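You operate a simulated robot arm through the tools that you are given. There is no shell and no other tool. Be economical: measure what you need, move in short steps, check, and stop when the job is done.

You are at the controls of a simulated robot arm. One attempt, no reset.

TASK
Put the small iron weight and the cloth pad on the frying pan.
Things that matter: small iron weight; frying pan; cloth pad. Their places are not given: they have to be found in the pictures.

Only the result counts: the job must be done as asked and must still hold three seconds after the hand-in. Knocking over, shifting, dropping, spilling or breaking anything else fails it.

THE ROBOT
A 6-joint arm with a two-finger parallel gripper, fixed in place. Base frame: the origin is at the foot of the arm, x ahead of it, y to its left, z up; the work surface is at about z = 0. Units: mm, degrees, N and s.
With the tool pointing down near the work surface it reaches from about 180 to 460 mm from the base axis. Its first joint turns from -70.0 to 70.0 degrees. Payload 1.9 kg.
The TCP is the grasp point between the finger pads, 23 mm short of the fingertips. In the tool frame z runs along the fingers and y along their closing line. Largest opening 94 mm; finger width 38, thickness 10; the body of the gripper, 54 by 96 mm, starts 39 mm behind the TCP.
Orientation is that of the tool frame in the base frame, as a unit quaternion [x, y, z, w]. With the fingers straight down and closing along the base's y, the tool's x points along the base's -x, its y along +y and its z along -z.

THE INTERFACE
- The arm moves only by the tool step_arm. Its argument "plan" is text: rows parted by semicolons, each of 6 numbers parted by spaces: the shift along the base's x, y, z in units of 30 mm (1.0 is 30 mm), then the turn, a rotation vector about the base's x, y, z in units of 6 degrees (1.0 is 6 degrees). In form: x y z ax ay az; .... A call has 1 to 20 rows; each row shifts and turns the commanded pose from where the row before left it. "hand" is the gripper command, from -1 (shut) to 1 (fully open), values between in proportion, set as the call begins (left out, the last holds). A call with a number of a shift or a turn outside -1 to 1 is refused whole. Each row takes 0.2 s and may step no farther than 50 mm and 8.6 degrees from the row before; otherwise, or with a gripper value out of range, the whole call is refused. A pose out of reach is approached as far as the arm can. The call stops where the force on the tool passes 40 N (or 10 N more than at its start, if that is more) or the arm is blocked; 0.2 s more then pass. The fingers move at their own pace (about 108 mm/s each) and stop on an object; they squeeze with about 42 N. The grip force told is the motor's: it shows also when the fingers shut on nothing. Time passes only in rows, and 0.2 s behind the last, so rows that do not move let the fingers close. It gives the time, the measured TCP pose, the force on the tool (base axes), the opening and the grip force at its end, in the units of the frame above (readings bear some noise).
- Cameras (640 x 400 px; columns grow to the right, rows downward): "scene" is fixed at [62.7, 324.3, 415.9]; the picture's right is [-0.66, -0.75, 0.00], its down [-0.48, 0.43, -0.76] and it looks along [0.57, -0.51, -0.65] (base axes); focal length 214 px, centre (320, 200). "wrist" rides on the gripper at [-39, 0, -44] in the tool frame; the picture's right is [0.00, -1.00, 0.00], its down [0.97, 0.00, -0.24] and it looks along [0.24, 0.00, 0.97] (tool axes); focal length 218 px, centre (320, 200).
- capture(camera): a new picture of that camera. The clock stands still meanwhile.
- point_at(camera, pixels): there is no depth. For up to 12 entries [column, row, z] of the newest picture of that camera ("zoom" is the newest enlarged one), the place [x, y] in the base frame at which the ray of that pixel passes the height z, good to about 2 mm. The clock stands still meanwhile.
- zoom(camera, box): a new picture of the part [left, top, right, bottom] of that camera's present view, enlarged. The clock stands still meanwhile.
- close_job(): hands the job in; it is judged then, once.

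Work in short steps. Measure before you move; look again where a grasp or a placing could have gone wrong, and mend it. You have 60 turns and 22 pictures in all, those below and enlarged ones among them. Open the gripper and draw the arm clear of the work before you hand the job in, unless the task says otherwise; then end with one line.

The tools are called after "Request:" as name(argument=value, ...) on one line, values as JSON. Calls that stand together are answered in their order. step_arm: Moves the arm, as the interface text tells. Its arguments: {"type":"object","properties":{"plan":{"type":"string"},"hand":{"type":"number"}},"required":["plan"]} The other tools are called the same way: capture (camera) takes a picture; point_at (camera, pixels) gives the place at which the rays of pixels pass given heights; zoom (camera, box) takes an enlarged picture of a part of a camera's view; close_job () hands the job in.

At the start:

```text
time: 0.0
ee_pos: [261.2, 55.2, 293.2]
tool_rot: [0.0, 1.0, 0.0, -0.001]
wrist_force: [0.1, 0.3, 0.2]
width: 94.1
grasp_force: 0.0
```

scene: 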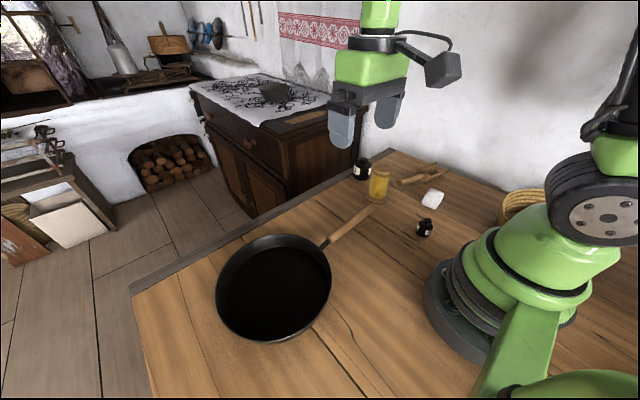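
wrist: 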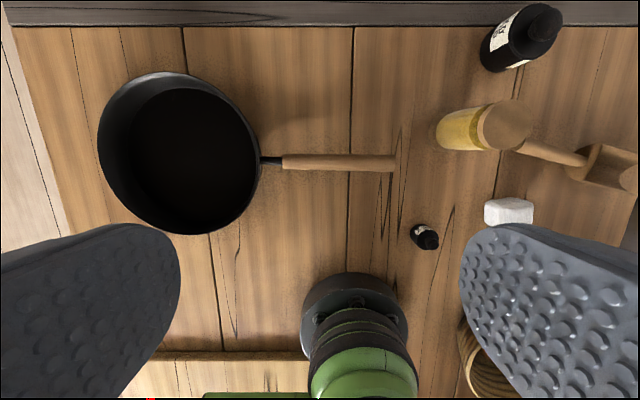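

The black item at scene (425,228) may be the iron weight and the white one at (432,198) the cloth pad. I zoom in to identify them.

Request:
zoom(camera="scene", box=[340, 140, 540, 265])

Request:
zoom(camera="wrist", box=[390, 80, 640, 260])

```text
3.20 times, centred on (440, 202) of scene
```

zoom: 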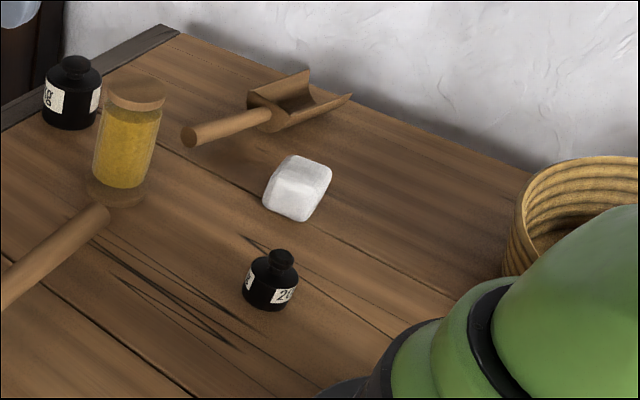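

```text
2.22 times, centred on (515, 170) of wrist
```

zoom: 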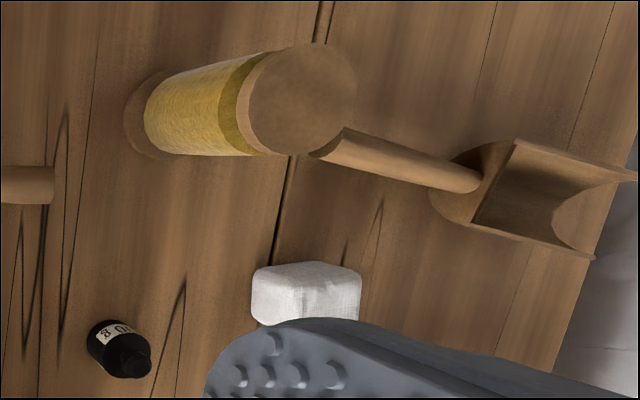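

The small weight (wrist 425,237) and the white pad (wrist 509,211) are separate from the bigger weight. I measure their positions and the pan's.

Request:
point_at(camera="scene", pixels=[[424, 234, 0], [425, 228, 15], [428, 220, 28], [432, 198, 15], [423, 203, 0], [437, 208, 0], [275, 285, 5], [217, 297, 30], [331, 275, 30], [328, 240, 30], [375, 208, 30], [270, 235, 40]])

Request:
point_at(camera="wrist", pixels=[[418, 232, 0], [425, 237, 15], [432, 241, 30], [509, 211, 15], [487, 212, 20], [532, 212, 20], [180, 155, 5], [98, 150, 40], [262, 160, 40], [178, 73, 40], [190, 235, 40], [395, 163, 30]])

```text
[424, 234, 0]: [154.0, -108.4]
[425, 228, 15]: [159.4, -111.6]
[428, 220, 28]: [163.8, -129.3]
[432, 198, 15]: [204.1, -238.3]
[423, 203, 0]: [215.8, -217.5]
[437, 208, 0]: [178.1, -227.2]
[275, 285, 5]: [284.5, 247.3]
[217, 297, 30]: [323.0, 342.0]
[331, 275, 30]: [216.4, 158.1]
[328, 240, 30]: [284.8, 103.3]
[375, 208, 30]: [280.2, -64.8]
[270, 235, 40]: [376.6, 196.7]
```

```text
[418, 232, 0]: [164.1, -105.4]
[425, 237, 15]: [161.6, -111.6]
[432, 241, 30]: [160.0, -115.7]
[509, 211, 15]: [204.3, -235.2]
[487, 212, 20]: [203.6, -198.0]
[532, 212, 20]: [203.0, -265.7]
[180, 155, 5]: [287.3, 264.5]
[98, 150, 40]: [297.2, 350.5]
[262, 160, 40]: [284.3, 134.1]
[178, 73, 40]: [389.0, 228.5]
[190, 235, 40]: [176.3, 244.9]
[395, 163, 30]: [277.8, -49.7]
```

Small weight at about (161,-112), pad about (203,-233), pan centre about (285,245). I move above the small weight at z≈130 and look.

Request:
step_arm(plan="-0.476 -0.795 -0.777 0 0 0;-0.476 -0.795 -0.777 0 0 0;-0.476 -0.795 -0.777 0 0 0;-0.476 -0.795 -0.777 0 0 0;-0.476 -0.795 -0.777 0 0 0;-0.476 -0.795 -0.777 0 0 0;-0.476 -0.795 -0.777 0 0 0;0 0 0 0 0 0", hand=0.3)

Request:
capture(camera="wrist")

```text
time: 1.8
ee_pos: [162.1, -112.0, 128.9]
tool_rot: [0.0, 1.0, -0.001, -0.001]
wrist_force: [0.7, 0.2, -0.6]
width: 61.2
grasp_force: 0.2
```

```text
17 pictures are left
```

wrist: 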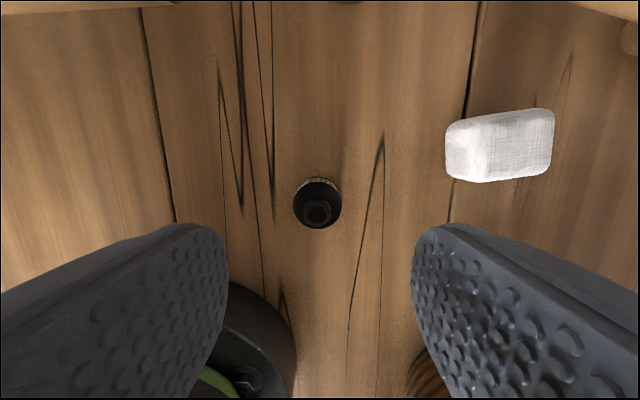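

The weight sits at (317,206) between the fingers; the pad spans columns 446–554, rows 108–182. I measure both.

Request:
point_at(camera="wrist", pixels=[[317, 205, 10], [317, 212, 28], [294, 203, 12], [342, 203, 12], [447, 150, 10], [452, 180, 0], [490, 150, 30], [495, 118, 30], [553, 110, 30], [550, 172, 30], [487, 182, 30]])

```text
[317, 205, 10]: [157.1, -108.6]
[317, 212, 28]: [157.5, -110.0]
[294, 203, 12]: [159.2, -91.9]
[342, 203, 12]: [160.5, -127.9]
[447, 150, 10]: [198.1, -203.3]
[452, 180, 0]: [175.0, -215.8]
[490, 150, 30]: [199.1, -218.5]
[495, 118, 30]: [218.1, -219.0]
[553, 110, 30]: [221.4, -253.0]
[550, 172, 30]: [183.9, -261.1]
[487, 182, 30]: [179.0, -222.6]
```

Weight centre ≈ (158,-110), about 33 mm wide. I go down to z≈28 and close.

Request:
step_arm(plan="-0.12 0.06 -0.84 0 0 0;0 0 -0.84 0 0 0;0 0 -0.84 0 0 0;0 0 -0.84 0 0 0;0 0 0 0 0 0")

Request:
step_arm(plan="0 0 0 0 0 0;0 0 0 0 0 0;0 0 0 0 0 0", hand=-1)

```text
time: 3.0
ee_pos: [158.4, -110.0, 29.3]
tool_rot: [0.0, 1.0, 0.0, -0.001]
wrist_force: [-0.3, 0.0, -0.3]
width: 60.9
grasp_force: 0.0
```

```text
time: 3.8
ee_pos: [157.8, -109.7, 30.5]
tool_rot: [0.0, 1.0, -0.001, 0.0]
wrist_force: [0.0, 0.0, -0.3]
width: 33.1
grasp_force: 42.2
```

Gripped at 33 mm. I lift, then carry it toward the pan in an arc at z≈180.

Request:
step_arm(plan="0 0 1 0 0 0;0 0 1 0 0 0;0 0 1 0 0 0;0 0 1 0 0 0;0.5 0 1 0 0 0;0.8 0.6 0 0 0 0;0.8 0.9 0 0 0 0;0.63 1 0 0 0 0;0 1 0 0 0 0;0 1 0 0 0 0;0 1 0 0 0 0;0 1 0 0 0 0;0 1 0 0 0 0;0 1 0 0 0 0;0 1 0 0 0 0;0 1 0 0 0 0;0 1 0 0 0 0;0 0.23 0 0 0 0;0 0 0 0 0 0")

Request:
capture(camera="wrist")

Request:
capture(camera="scene")

```text
time: 7.8
ee_pos: [238.3, 242.4, 178.0]
tool_rot: [0.0, 1.0, 0.001, 0.0]
wrist_force: [-0.5, -0.2, 0.1]
width: 0.3
grasp_force: 41.8
```

```text
16 pictures are left
```

wrist: 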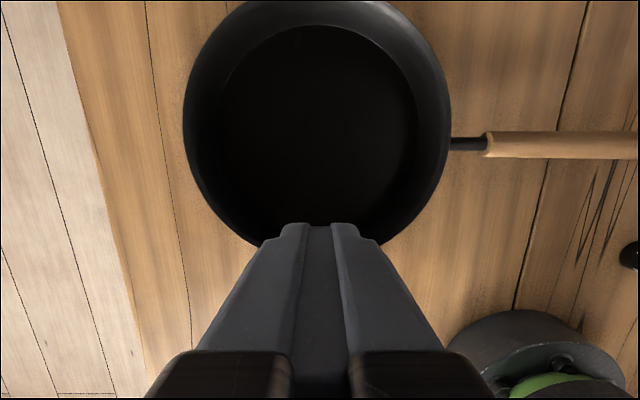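

```text
15 pictures are left
```

scene: 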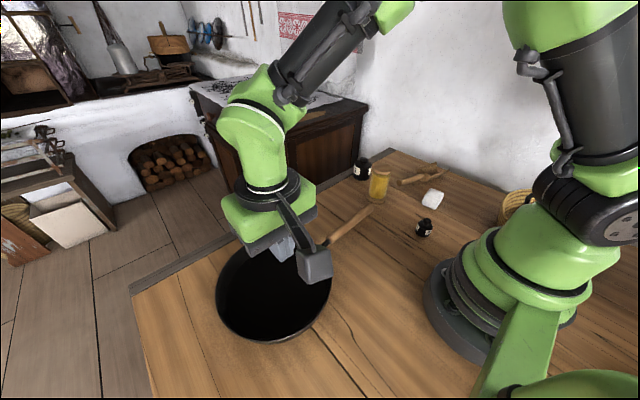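

The weight slipped out and still stands near its old place (424,228); the gripper is shut on nothing. I measure the pan floor from this view and check where the weight is now.

Request:
point_at(camera="wrist", pixels=[[217, 125, 4], [418, 125, 4], [318, 25, 4], [183, 115, 45], [450, 125, 45]])

Request:
zoom(camera="scene", box=[384, 180, 464, 250])

```text
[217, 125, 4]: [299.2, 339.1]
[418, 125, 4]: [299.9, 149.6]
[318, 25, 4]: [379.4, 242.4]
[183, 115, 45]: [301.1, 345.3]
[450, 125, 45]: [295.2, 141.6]
```

```text
5.71 times, centred on (424, 215) of scene
```

zoom: 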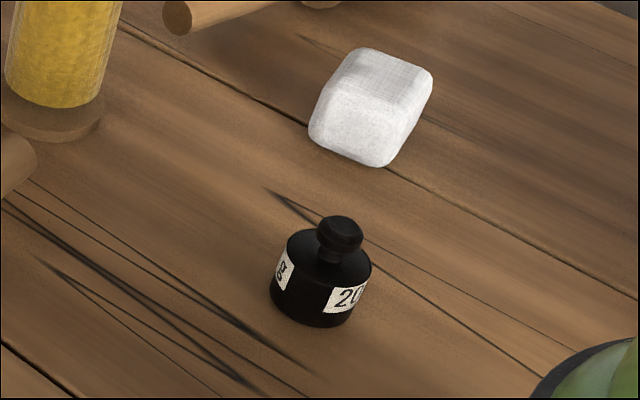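

The weight stands upright, unharmed; its body is low (~20 mm), so I should grip lower. I return above it.

Request:
step_arm(plan="0 -1 0 0 0 0;0 -1 0 0 0 0;0 -1 0 0 0 0;0 -1 0 0 0 0;0 -1 0 0 0 0;0 -1 0 0 0 0;0 -1 0 0 0 0;0 -1 0 0 0 0;0 -1 0 0 0 0;-0.63 -1 0 0 0 0;-0.8 -0.9 0 0 0 0;-0.8 -0.6 0 0 0 0;-0.4 -0.22 -1 0 0 0;0 0 -1 0 0 0;0 0 0 0 0 0", hand=0.3)

Request:
capture(camera="wrist")

```text
time: 11.0
ee_pos: [158.6, -109.1, 119.3]
tool_rot: [0.001, 1.0, 0.0, 0.0]
wrist_force: [-0.4, -0.4, 0.5]
width: 61.2
grasp_force: 0.0
```

```text
13 pictures are left
```

wrist: 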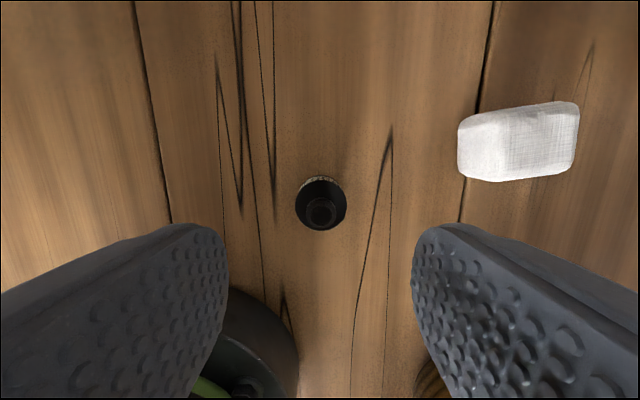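

The weight is at (321,206); I measure its centre for a low grasp.

Request:
point_at(camera="wrist", pixels=[[295, 203, 10], [348, 203, 10], [321, 178, 20], [321, 231, 20], [321, 212, 33]])

```text
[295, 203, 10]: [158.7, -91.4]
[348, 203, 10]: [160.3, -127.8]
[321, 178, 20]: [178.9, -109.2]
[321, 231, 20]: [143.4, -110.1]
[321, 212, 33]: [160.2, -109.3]
```

Centre ≈ (159.5,-109.5). I descend to z≈24, fingertips just off the table, and close, waiting longer.

Request:
step_arm(plan="0.05 0 -0.793 0 0 0;0 0 -0.793 0 0 0;0 0 -0.793 0 0 0;0 0 -0.5 0 0 0;0 0 -0.293 0 0 0;0 0 0 0 0 0")

Request:
step_arm(plan="0 0 0 0 0 0;0 0 0 0 0 0;0 0 0 0 0 0;0 0 0 0 0 0;0 0 0 0 0 0", hand=-1)

Request:
step_arm(plan="0 0 0.2 0 0 0;0 0 0.2 0 0 0;0 0 0.2 0 0 0;0 0 0.3 0 0 0;0 0 0 0 0 0")

```text
time: 12.4
ee_pos: [161.1, -110.7, 24.9]
tool_rot: [0.0, 1.0, 0.0, 0.0]
wrist_force: [0.3, 0.0, 0.3]
width: 61.1
grasp_force: 0.0
```

```text
time: 13.6
ee_pos: [160.9, -110.0, 23.3]
tool_rot: [0.0, 1.0, 0.0, 0.001]
wrist_force: [0.3, 0.0, 0.5]
width: 33.3
grasp_force: 42.1
```

```text
time: 14.8
ee_pos: [160.1, -110.5, 51.1]
tool_rot: [0.001, 1.0, 0.0, -0.001]
wrist_force: [-0.3, 0.0, -1.9]
width: 33.1
grasp_force: 41.9
```

Held: width 33.1 and about 2 N of weight on the tool. I lift on, gently, and carry it partway.

Request:
step_arm(plan="0 0 0.4 0 0 0;0 0 0.5 0 0 0;0 0 0.5 0 0 0;0 0 0.5 0 0 0;0 0 0.5 0 0 0;0 0 0.5 0 0 0;0.3 0 0.5 0 0 0;0.5 0.1 0.3 0 0 0;0.5 0.3 0 0 0 0;0.5 0.5 0 0 0 0;0.4 0.6 0 0 0 0;0.3 0.6 0 0 0 0;0 0.6 0 0 0 0;0 0.6 0 0 0 0;0 0.6 0 0 0 0;0 0 0 0 0 0")

```text
time: 18.2
ee_pos: [237.6, 7.9, 162.2]
tool_rot: [0.001, 1.0, 0.0, 0.0]
wrist_force: [0.1, 0.4, -1.8]
width: 33.1
grasp_force: 41.8
```

Still held. I carry it on to (238,242) above the pan.

Request:
step_arm(plan="0 0.6 0 0 0 0;0 0.6 0 0 0 0;0 0.6 0 0 0 0;0 0.6 0 0 0 0;0 0.6 0 0 0 0;0 0.6 0 0 0 0;0 0.6 0 0 0 0;0 0.6 0 0 0 0;0 0.6 0 0 0 0;0 0.6 0 0 0 0;0 0.6 0 0 0 0;0 0.6 0 0 0 0;0 0.6 0 0 0 0;0 0 0 0 0 0")

Request:
capture(camera="wrist")

```text
time: 21.2
ee_pos: [236.7, 240.4, 161.5]
tool_rot: [0.0, 1.0, 0.0, 0.0]
wrist_force: [0.1, -1.0, -2.2]
width: 32.9
grasp_force: 42.1
```

```text
12 pictures are left
```

wrist: 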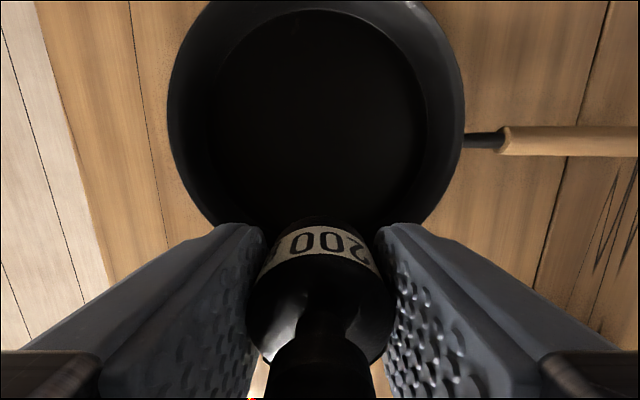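

Weight is in hand over the pan. I shift to x≈245 and lower to z≈33.

Request:
step_arm(plan="0.28 0 -0.6 0 0 0;0 0 -0.7 0 0 0;0 0 -0.7 0 0 0;0 0 -0.7 0 0 0;0 0 -0.7 0 0 0;0 0 -0.5 0 0 0;0 0 -0.35 0 0 0;0 0 0 0 0 0")

Request:
step_arm(plan="0 0 -0.08 0 0 0;0 0 0 0 0 0")

```text
time: 23.0
ee_pos: [244.4, 240.8, 35.6]
tool_rot: [0.001, 1.0, 0.0, 0.0]
wrist_force: [-0.7, 0.7, -3.1]
width: 33.1
grasp_force: 42.2
```

```text
time: 23.6
ee_pos: [244.2, 241.0, 32.6]
tool_rot: [0.001, 1.0, 0.0, 0.001]
wrist_force: [-0.9, -0.5, -2.6]
width: 33.2
grasp_force: 41.9
```

Not yet touching the floor; I lower in small steps watching the vertical force.

Request:
step_arm(plan="0 0 -0.07 0 0 0;0 0 0 0 0 0")

Request:
step_arm(plan="0 0 -0.06 0 0 0;0 0 0 0 0 0")

```text
time: 24.2
ee_pos: [246.1, 241.1, 30.2]
tool_rot: [0.0, 1.0, 0.0, 0.001]
wrist_force: [-0.2, -0.1, -2.3]
width: 33.0
grasp_force: 41.9
```

```text
time: 24.8
ee_pos: [246.1, 241.5, 29.2]
tool_rot: [0.001, 1.0, 0.002, 0.001]
wrist_force: [-3.5, -7.7, 28.4]
width: 33.1
grasp_force: 41.7
```

Contact at z≈29 (28 N). I ease up 1 mm, open to ~55 mm and then draw straight up.

Request:
step_arm(plan="0 0 0.03 0 0 0;0 0 0 0 0 0")

Request:
step_arm(plan="0 0 0 0 0 0;0 0 0 0 0 0;0 0 0 0 0 0;0 0 0.5 0 0 0;0 0 0.8 0 0 0;0 0 1 0 0 0;0 0 1 0 0 0;0 0 1 0 0 0;0 0 0 0 0 0", hand=0.17)

Request:
capture(camera="wrist")

```text
time: 25.4
ee_pos: [244.5, 241.6, 28.6]
tool_rot: [0.001, 1.0, 0.0, 0.001]
wrist_force: [1.6, 1.1, 3.7]
width: 32.6
grasp_force: 42.3
```

```text
time: 27.4
ee_pos: [246.4, 239.9, 160.5]
tool_rot: [-0.001, 1.0, 0.0, -0.001]
wrist_force: [0.3, -0.6, 0.3]
width: 55.1
grasp_force: 0.0
```

```text
11 pictures are left
```

wrist: 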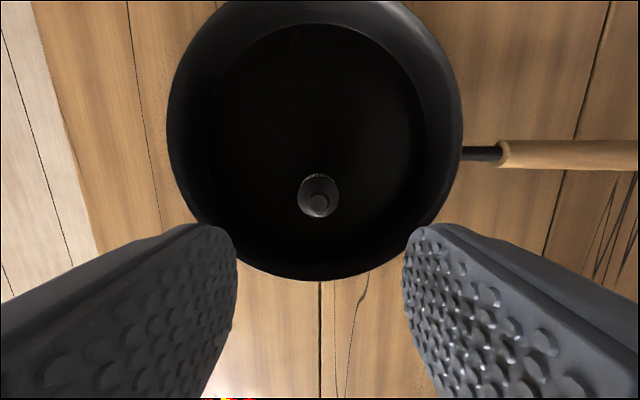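

The weight stands in the pan at (318,195). Now I go to above the pad at about (200,-233).

Request:
step_arm(plan="0 -0.99 0 0 0 0;0 -0.99 0 0 0 0;0 -0.99 0 0 0 0;0 -0.99 0 0 0 0;0 -0.99 0 0 0 0;0 -0.99 0 0 0 0;0 -0.99 0 0 0 0;0 -0.99 0 0 0 0;0 -0.99 0 0 0 0;0 -0.99 0 0 0 0;-0.26 -0.99 0 0 0 0;-0.26 -0.99 0 0 0 0;-0.26 -0.99 0 0 0 0;-0.26 -0.99 0 0 0 0;-0.26 -0.99 0 0 0 0;-0.26 -0.99 0 0 0 0;0 0 0 0 0 0", hand=1)

Request:
capture(camera="wrist")

```text
time: 31.0
ee_pos: [197.3, -235.6, 158.3]
tool_rot: [0.0, 1.0, 0.0, 0.0]
wrist_force: [0.0, 0.1, -0.5]
width: 93.8
grasp_force: 0.1
```

```text
10 pictures are left
```

wrist: 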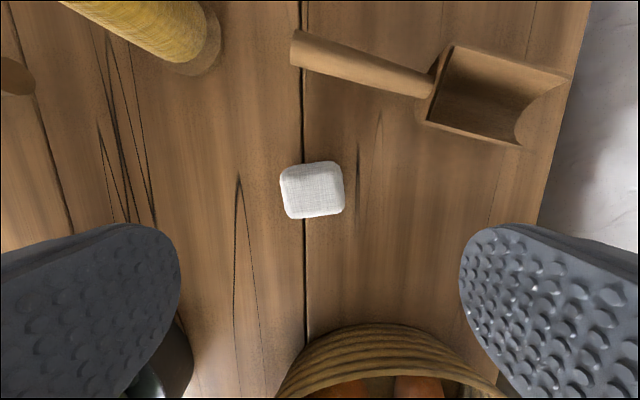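

The pad is at (312,190), about 62×58 px; a basket lies nearby at row ≥325. I measure both.

Request:
point_at(camera="wrist", pixels=[[281, 190, 15], [344, 188, 15], [310, 163, 28], [315, 218, 20], [312, 190, 25], [285, 168, 28], [335, 162, 28], [375, 324, 50], [375, 324, 80], [300, 360, 60], [460, 350, 60]])

Request:
zoom(camera="scene", box=[390, 140, 560, 246])

```text
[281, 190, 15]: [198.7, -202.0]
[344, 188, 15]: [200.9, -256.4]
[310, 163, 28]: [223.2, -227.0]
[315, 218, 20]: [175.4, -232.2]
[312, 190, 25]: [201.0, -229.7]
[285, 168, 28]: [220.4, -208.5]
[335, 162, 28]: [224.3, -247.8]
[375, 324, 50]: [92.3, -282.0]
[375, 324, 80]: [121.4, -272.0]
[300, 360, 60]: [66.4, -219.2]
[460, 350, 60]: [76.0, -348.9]
```

```text
3.76 times, centred on (475, 193) of scene
```

zoom: 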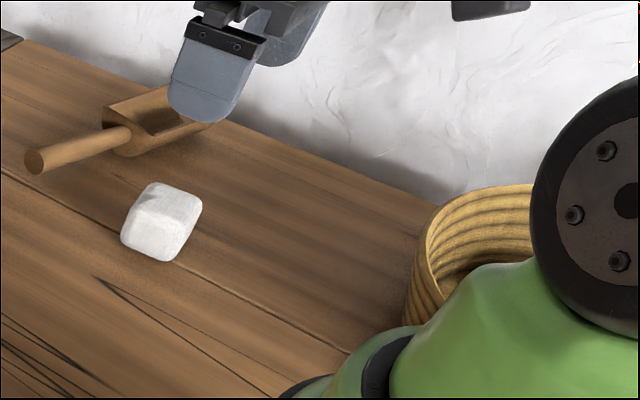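

Pad centre ≈ (200,-229), ~52×46 mm, turned about 6°; the basket is clear. I align, centre, descend to z≈26 and close.

Request:
step_arm(plan="0.08 0.2 -0.8 0 0 0.9;0 0 -0.8 0 0 0;0 0 -0.8 0 0 0;0 0 -0.8 0 0 0;0 0 -0.7 0 0 0;0 0 -0.5 0 0 0;0 0 0 0 0 0")

Request:
step_arm(plan="0 0 0 0 0 0;0 0 0 0 0 0;0 0 0 0 0 0;0 0 0 0 0 0;0 0 0 0 0 0", hand=-1)

Request:
step_arm(plan="0 0 0.2 0 0 0;0 0 0.2 0 0 0;0 0 0.3 0 0 0;0 0 0.3 0 0 0;0 0 0 0 0 0")

```text
time: 32.6
ee_pos: [202.3, -228.0, 25.1]
tool_rot: [-0.047, 0.999, 0.0, -0.001]
wrist_force: [1.3, -0.1, 0.2]
width: 93.8
grasp_force: 0.1
```

```text
time: 33.8
ee_pos: [201.0, -229.1, 26.0]
tool_rot: [-0.048, 0.999, 0.001, 0.0]
wrist_force: [-0.4, 0.2, 0.4]
width: 48.9
grasp_force: 41.7
```

```text
time: 35.0
ee_pos: [201.1, -228.5, 54.4]
tool_rot: [-0.047, 0.999, 0.0, 0.0]
wrist_force: [-0.5, -0.5, -0.3]
width: 48.9
grasp_force: 41.8
```

Pad held at 48.9 mm. I lift to z≈160 and begin the carry.

Request:
step_arm(plan="0 0 0.5 0 0 0;0 0 0.6 0 0 0;0 0 0.6 0 0 0;0 0 0.6 0 0 0;0 0 0.6 0 0 0;0 0 0.6 0 0 0;0.2 0.3 0 0 0 0;0.3 0.6 0 0 0 0;0.3 0.7 0 0 0 0;0.3 0.7 0 0 0 0;0.3 0.7 0 0 0 0;0.3 0.7 0 0 0 0;0.3 0.7 0 0 0 0;0.3 0.7 0 0 0 0;0.3 0.7 0 0 0 0;0.3 0.7 0 0 0 0;0.3 0.7 0 0 0 0;0.3 0.7 0 0 0 0;0 0 0 0 0 0")

```text
time: 39.0
ee_pos: [308.2, 8.9, 161.4]
tool_rot: [-0.047, 0.999, -0.001, -0.001]
wrist_force: [-0.6, 0.1, -0.6]
width: 48.9
grasp_force: 42.2
```

Still held at (308,9,161). I go on to y≈243 above the pan and look.

Request:
step_arm(plan="0 0.6 0 0 0 0;0 0.7 0 0 0 0;0 0.7 0 0 0 0;0 0.7 0 0 0 0;0 0.7 0 0 0 0;0 0.7 0 0 0 0;0 0.7 0 0 0 0;0 0.7 0 0 0 0;0 0.7 0 0 0 0;0 0.7 0 0 0 0;0.08 0.6 0 0 0 0;0 0.3 0 0 0 0;0 0 0 0 0 0")

Request:
capture(camera="wrist")

Request:
capture(camera="scene")

```text
time: 41.8
ee_pos: [306.7, 242.0, 162.1]
tool_rot: [-0.047, 0.999, 0.0, -0.001]
wrist_force: [0.1, 0.0, -0.5]
width: 49.2
grasp_force: 42.4
```

```text
8 pictures are left
```

wrist: 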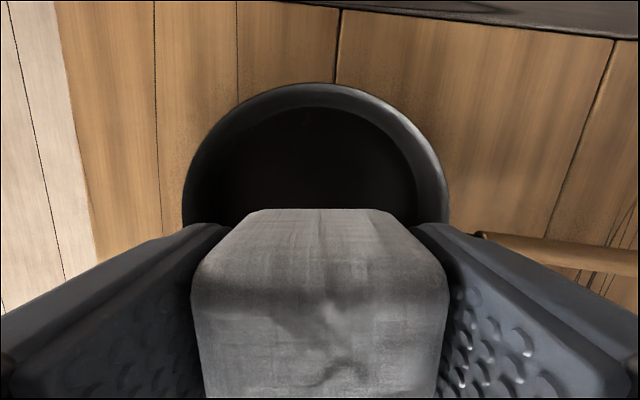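

```text
7 pictures are left
```

scene: 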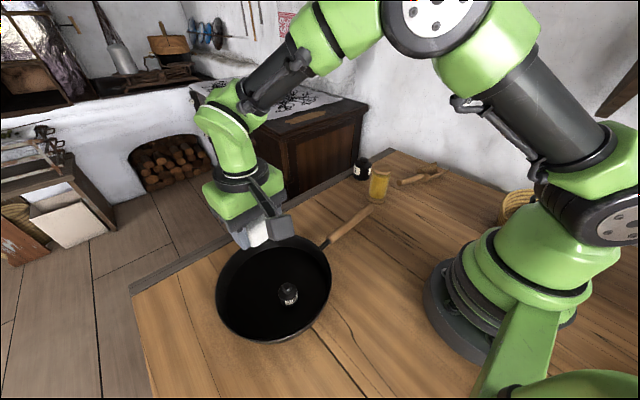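

The pad is held over the pan, the weight standing at the near side. I shift x by 5 mm and lower to z≈35.

Request:
step_arm(plan="0.15 0 -0.6 0 0 0;0 0 -0.7 0 0 0;0 0 -0.7 0 0 0;0 0 -0.7 0 0 0;0 0 -0.7 0 0 0;0 0 -0.5 0 0 0;0 0 -0.3 0 0 0;0 0 0 0 0 0")

Request:
step_arm(plan="0 0 -0.08 0 0 0;0 0 0 0 0 0")

Request:
step_arm(plan="0 0 -0.05 0 0 0;0 0 0 0 0 0")

```text
time: 43.6
ee_pos: [311.8, 241.0, 35.3]
tool_rot: [-0.047, 0.999, 0.0, 0.0]
wrist_force: [0.2, 1.0, 0.3]
width: 49.3
grasp_force: 41.6
```

```text
time: 44.2
ee_pos: [311.6, 241.6, 33.3]
tool_rot: [-0.047, 0.999, 0.0, -0.001]
wrist_force: [0.2, -0.1, -0.8]
width: 48.9
grasp_force: 42.0
```

```text
time: 44.8
ee_pos: [311.3, 242.0, 31.2]
tool_rot: [-0.048, 0.999, -0.001, 0.0]
wrist_force: [0.0, -0.8, -0.5]
width: 49.1
grasp_force: 41.9
```

No contact yet at 31; one more millimetre, then release, opening to ~70 mm, and rise.

Request:
step_arm(plan="0 0 -0.04 0 0 0;0 0 0 0 0 0")

Request:
step_arm(plan="0 0 0 0 0 0;0 0 0 0 0 0;0 0 0 0 0 0;0 0 0.5 0 0 0;0 0 0.8 0 0 0;0 0 1 0 0 0;0 0 1 0 0 0;0 0 1 0 0 0;0 0 1 0 0 0;0 0 0 0 0 0", hand=0.5)

Request:
capture(camera="wrist")

```text
time: 45.4
ee_pos: [312.7, 243.6, 29.6]
tool_rot: [-0.047, 0.999, 0.001, -0.001]
wrist_force: [-3.0, -1.9, 9.6]
width: 49.3
grasp_force: 42.1
```

```text
time: 47.6
ee_pos: [312.8, 241.4, 186.5]
tool_rot: [-0.047, 0.999, 0.001, 0.001]
wrist_force: [0.4, -1.0, 1.0]
width: 70.3
grasp_force: 0.0
```

```text
6 pictures are left
```

wrist: 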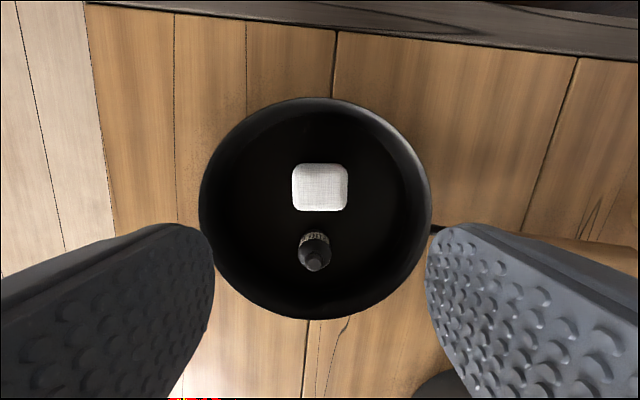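

Both items rest in the pan: pad at (320,187), weight upright at (314,250). I draw the arm away and open it fully.

Request:
step_arm(plan="-0.2 -0.8 0.6 0 0 0;-0.2 -0.8 0.6 0 0 0;-0.2 -0.8 0.6 0 0 0;-0.2 -0.8 0.6 0 0 0;-0.2 -0.8 0.6 0 0 0;-0.2 -0.8 0.4 0 0 0;-0.2 -0.8 0 0 0 0;0 0 0 0 0 0", hand=1)

Request:
capture(camera="scene")

```text
time: 49.4
ee_pos: [269.8, 73.9, 292.3]
tool_rot: [-0.047, 0.999, 0.0, 0.0]
wrist_force: [-0.3, 0.5, 0.3]
width: 93.9
grasp_force: 0.0
```

```text
5 pictures are left
```

scene: 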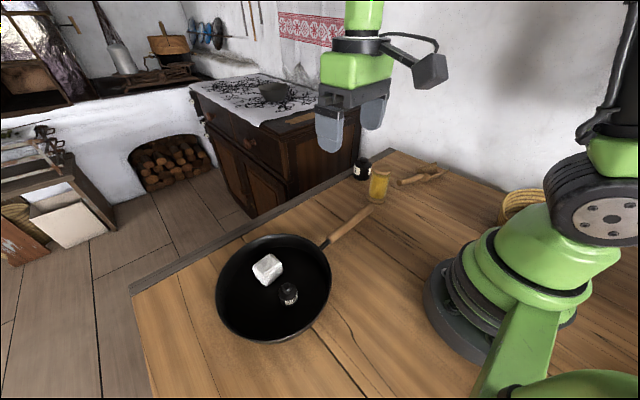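

The scene shows the pad (267,269) and the weight (288,294) in the pan, everything else in its place, and the arm clear. I hand in.

Request:
close_job()

```text
The job is handed in.
```

The small iron weight and the cloth pad are both resting in the frying pan. The weight slipped out of the grip on the first lift but stayed upright in its place, and the second grasp held; nothing else was moved.
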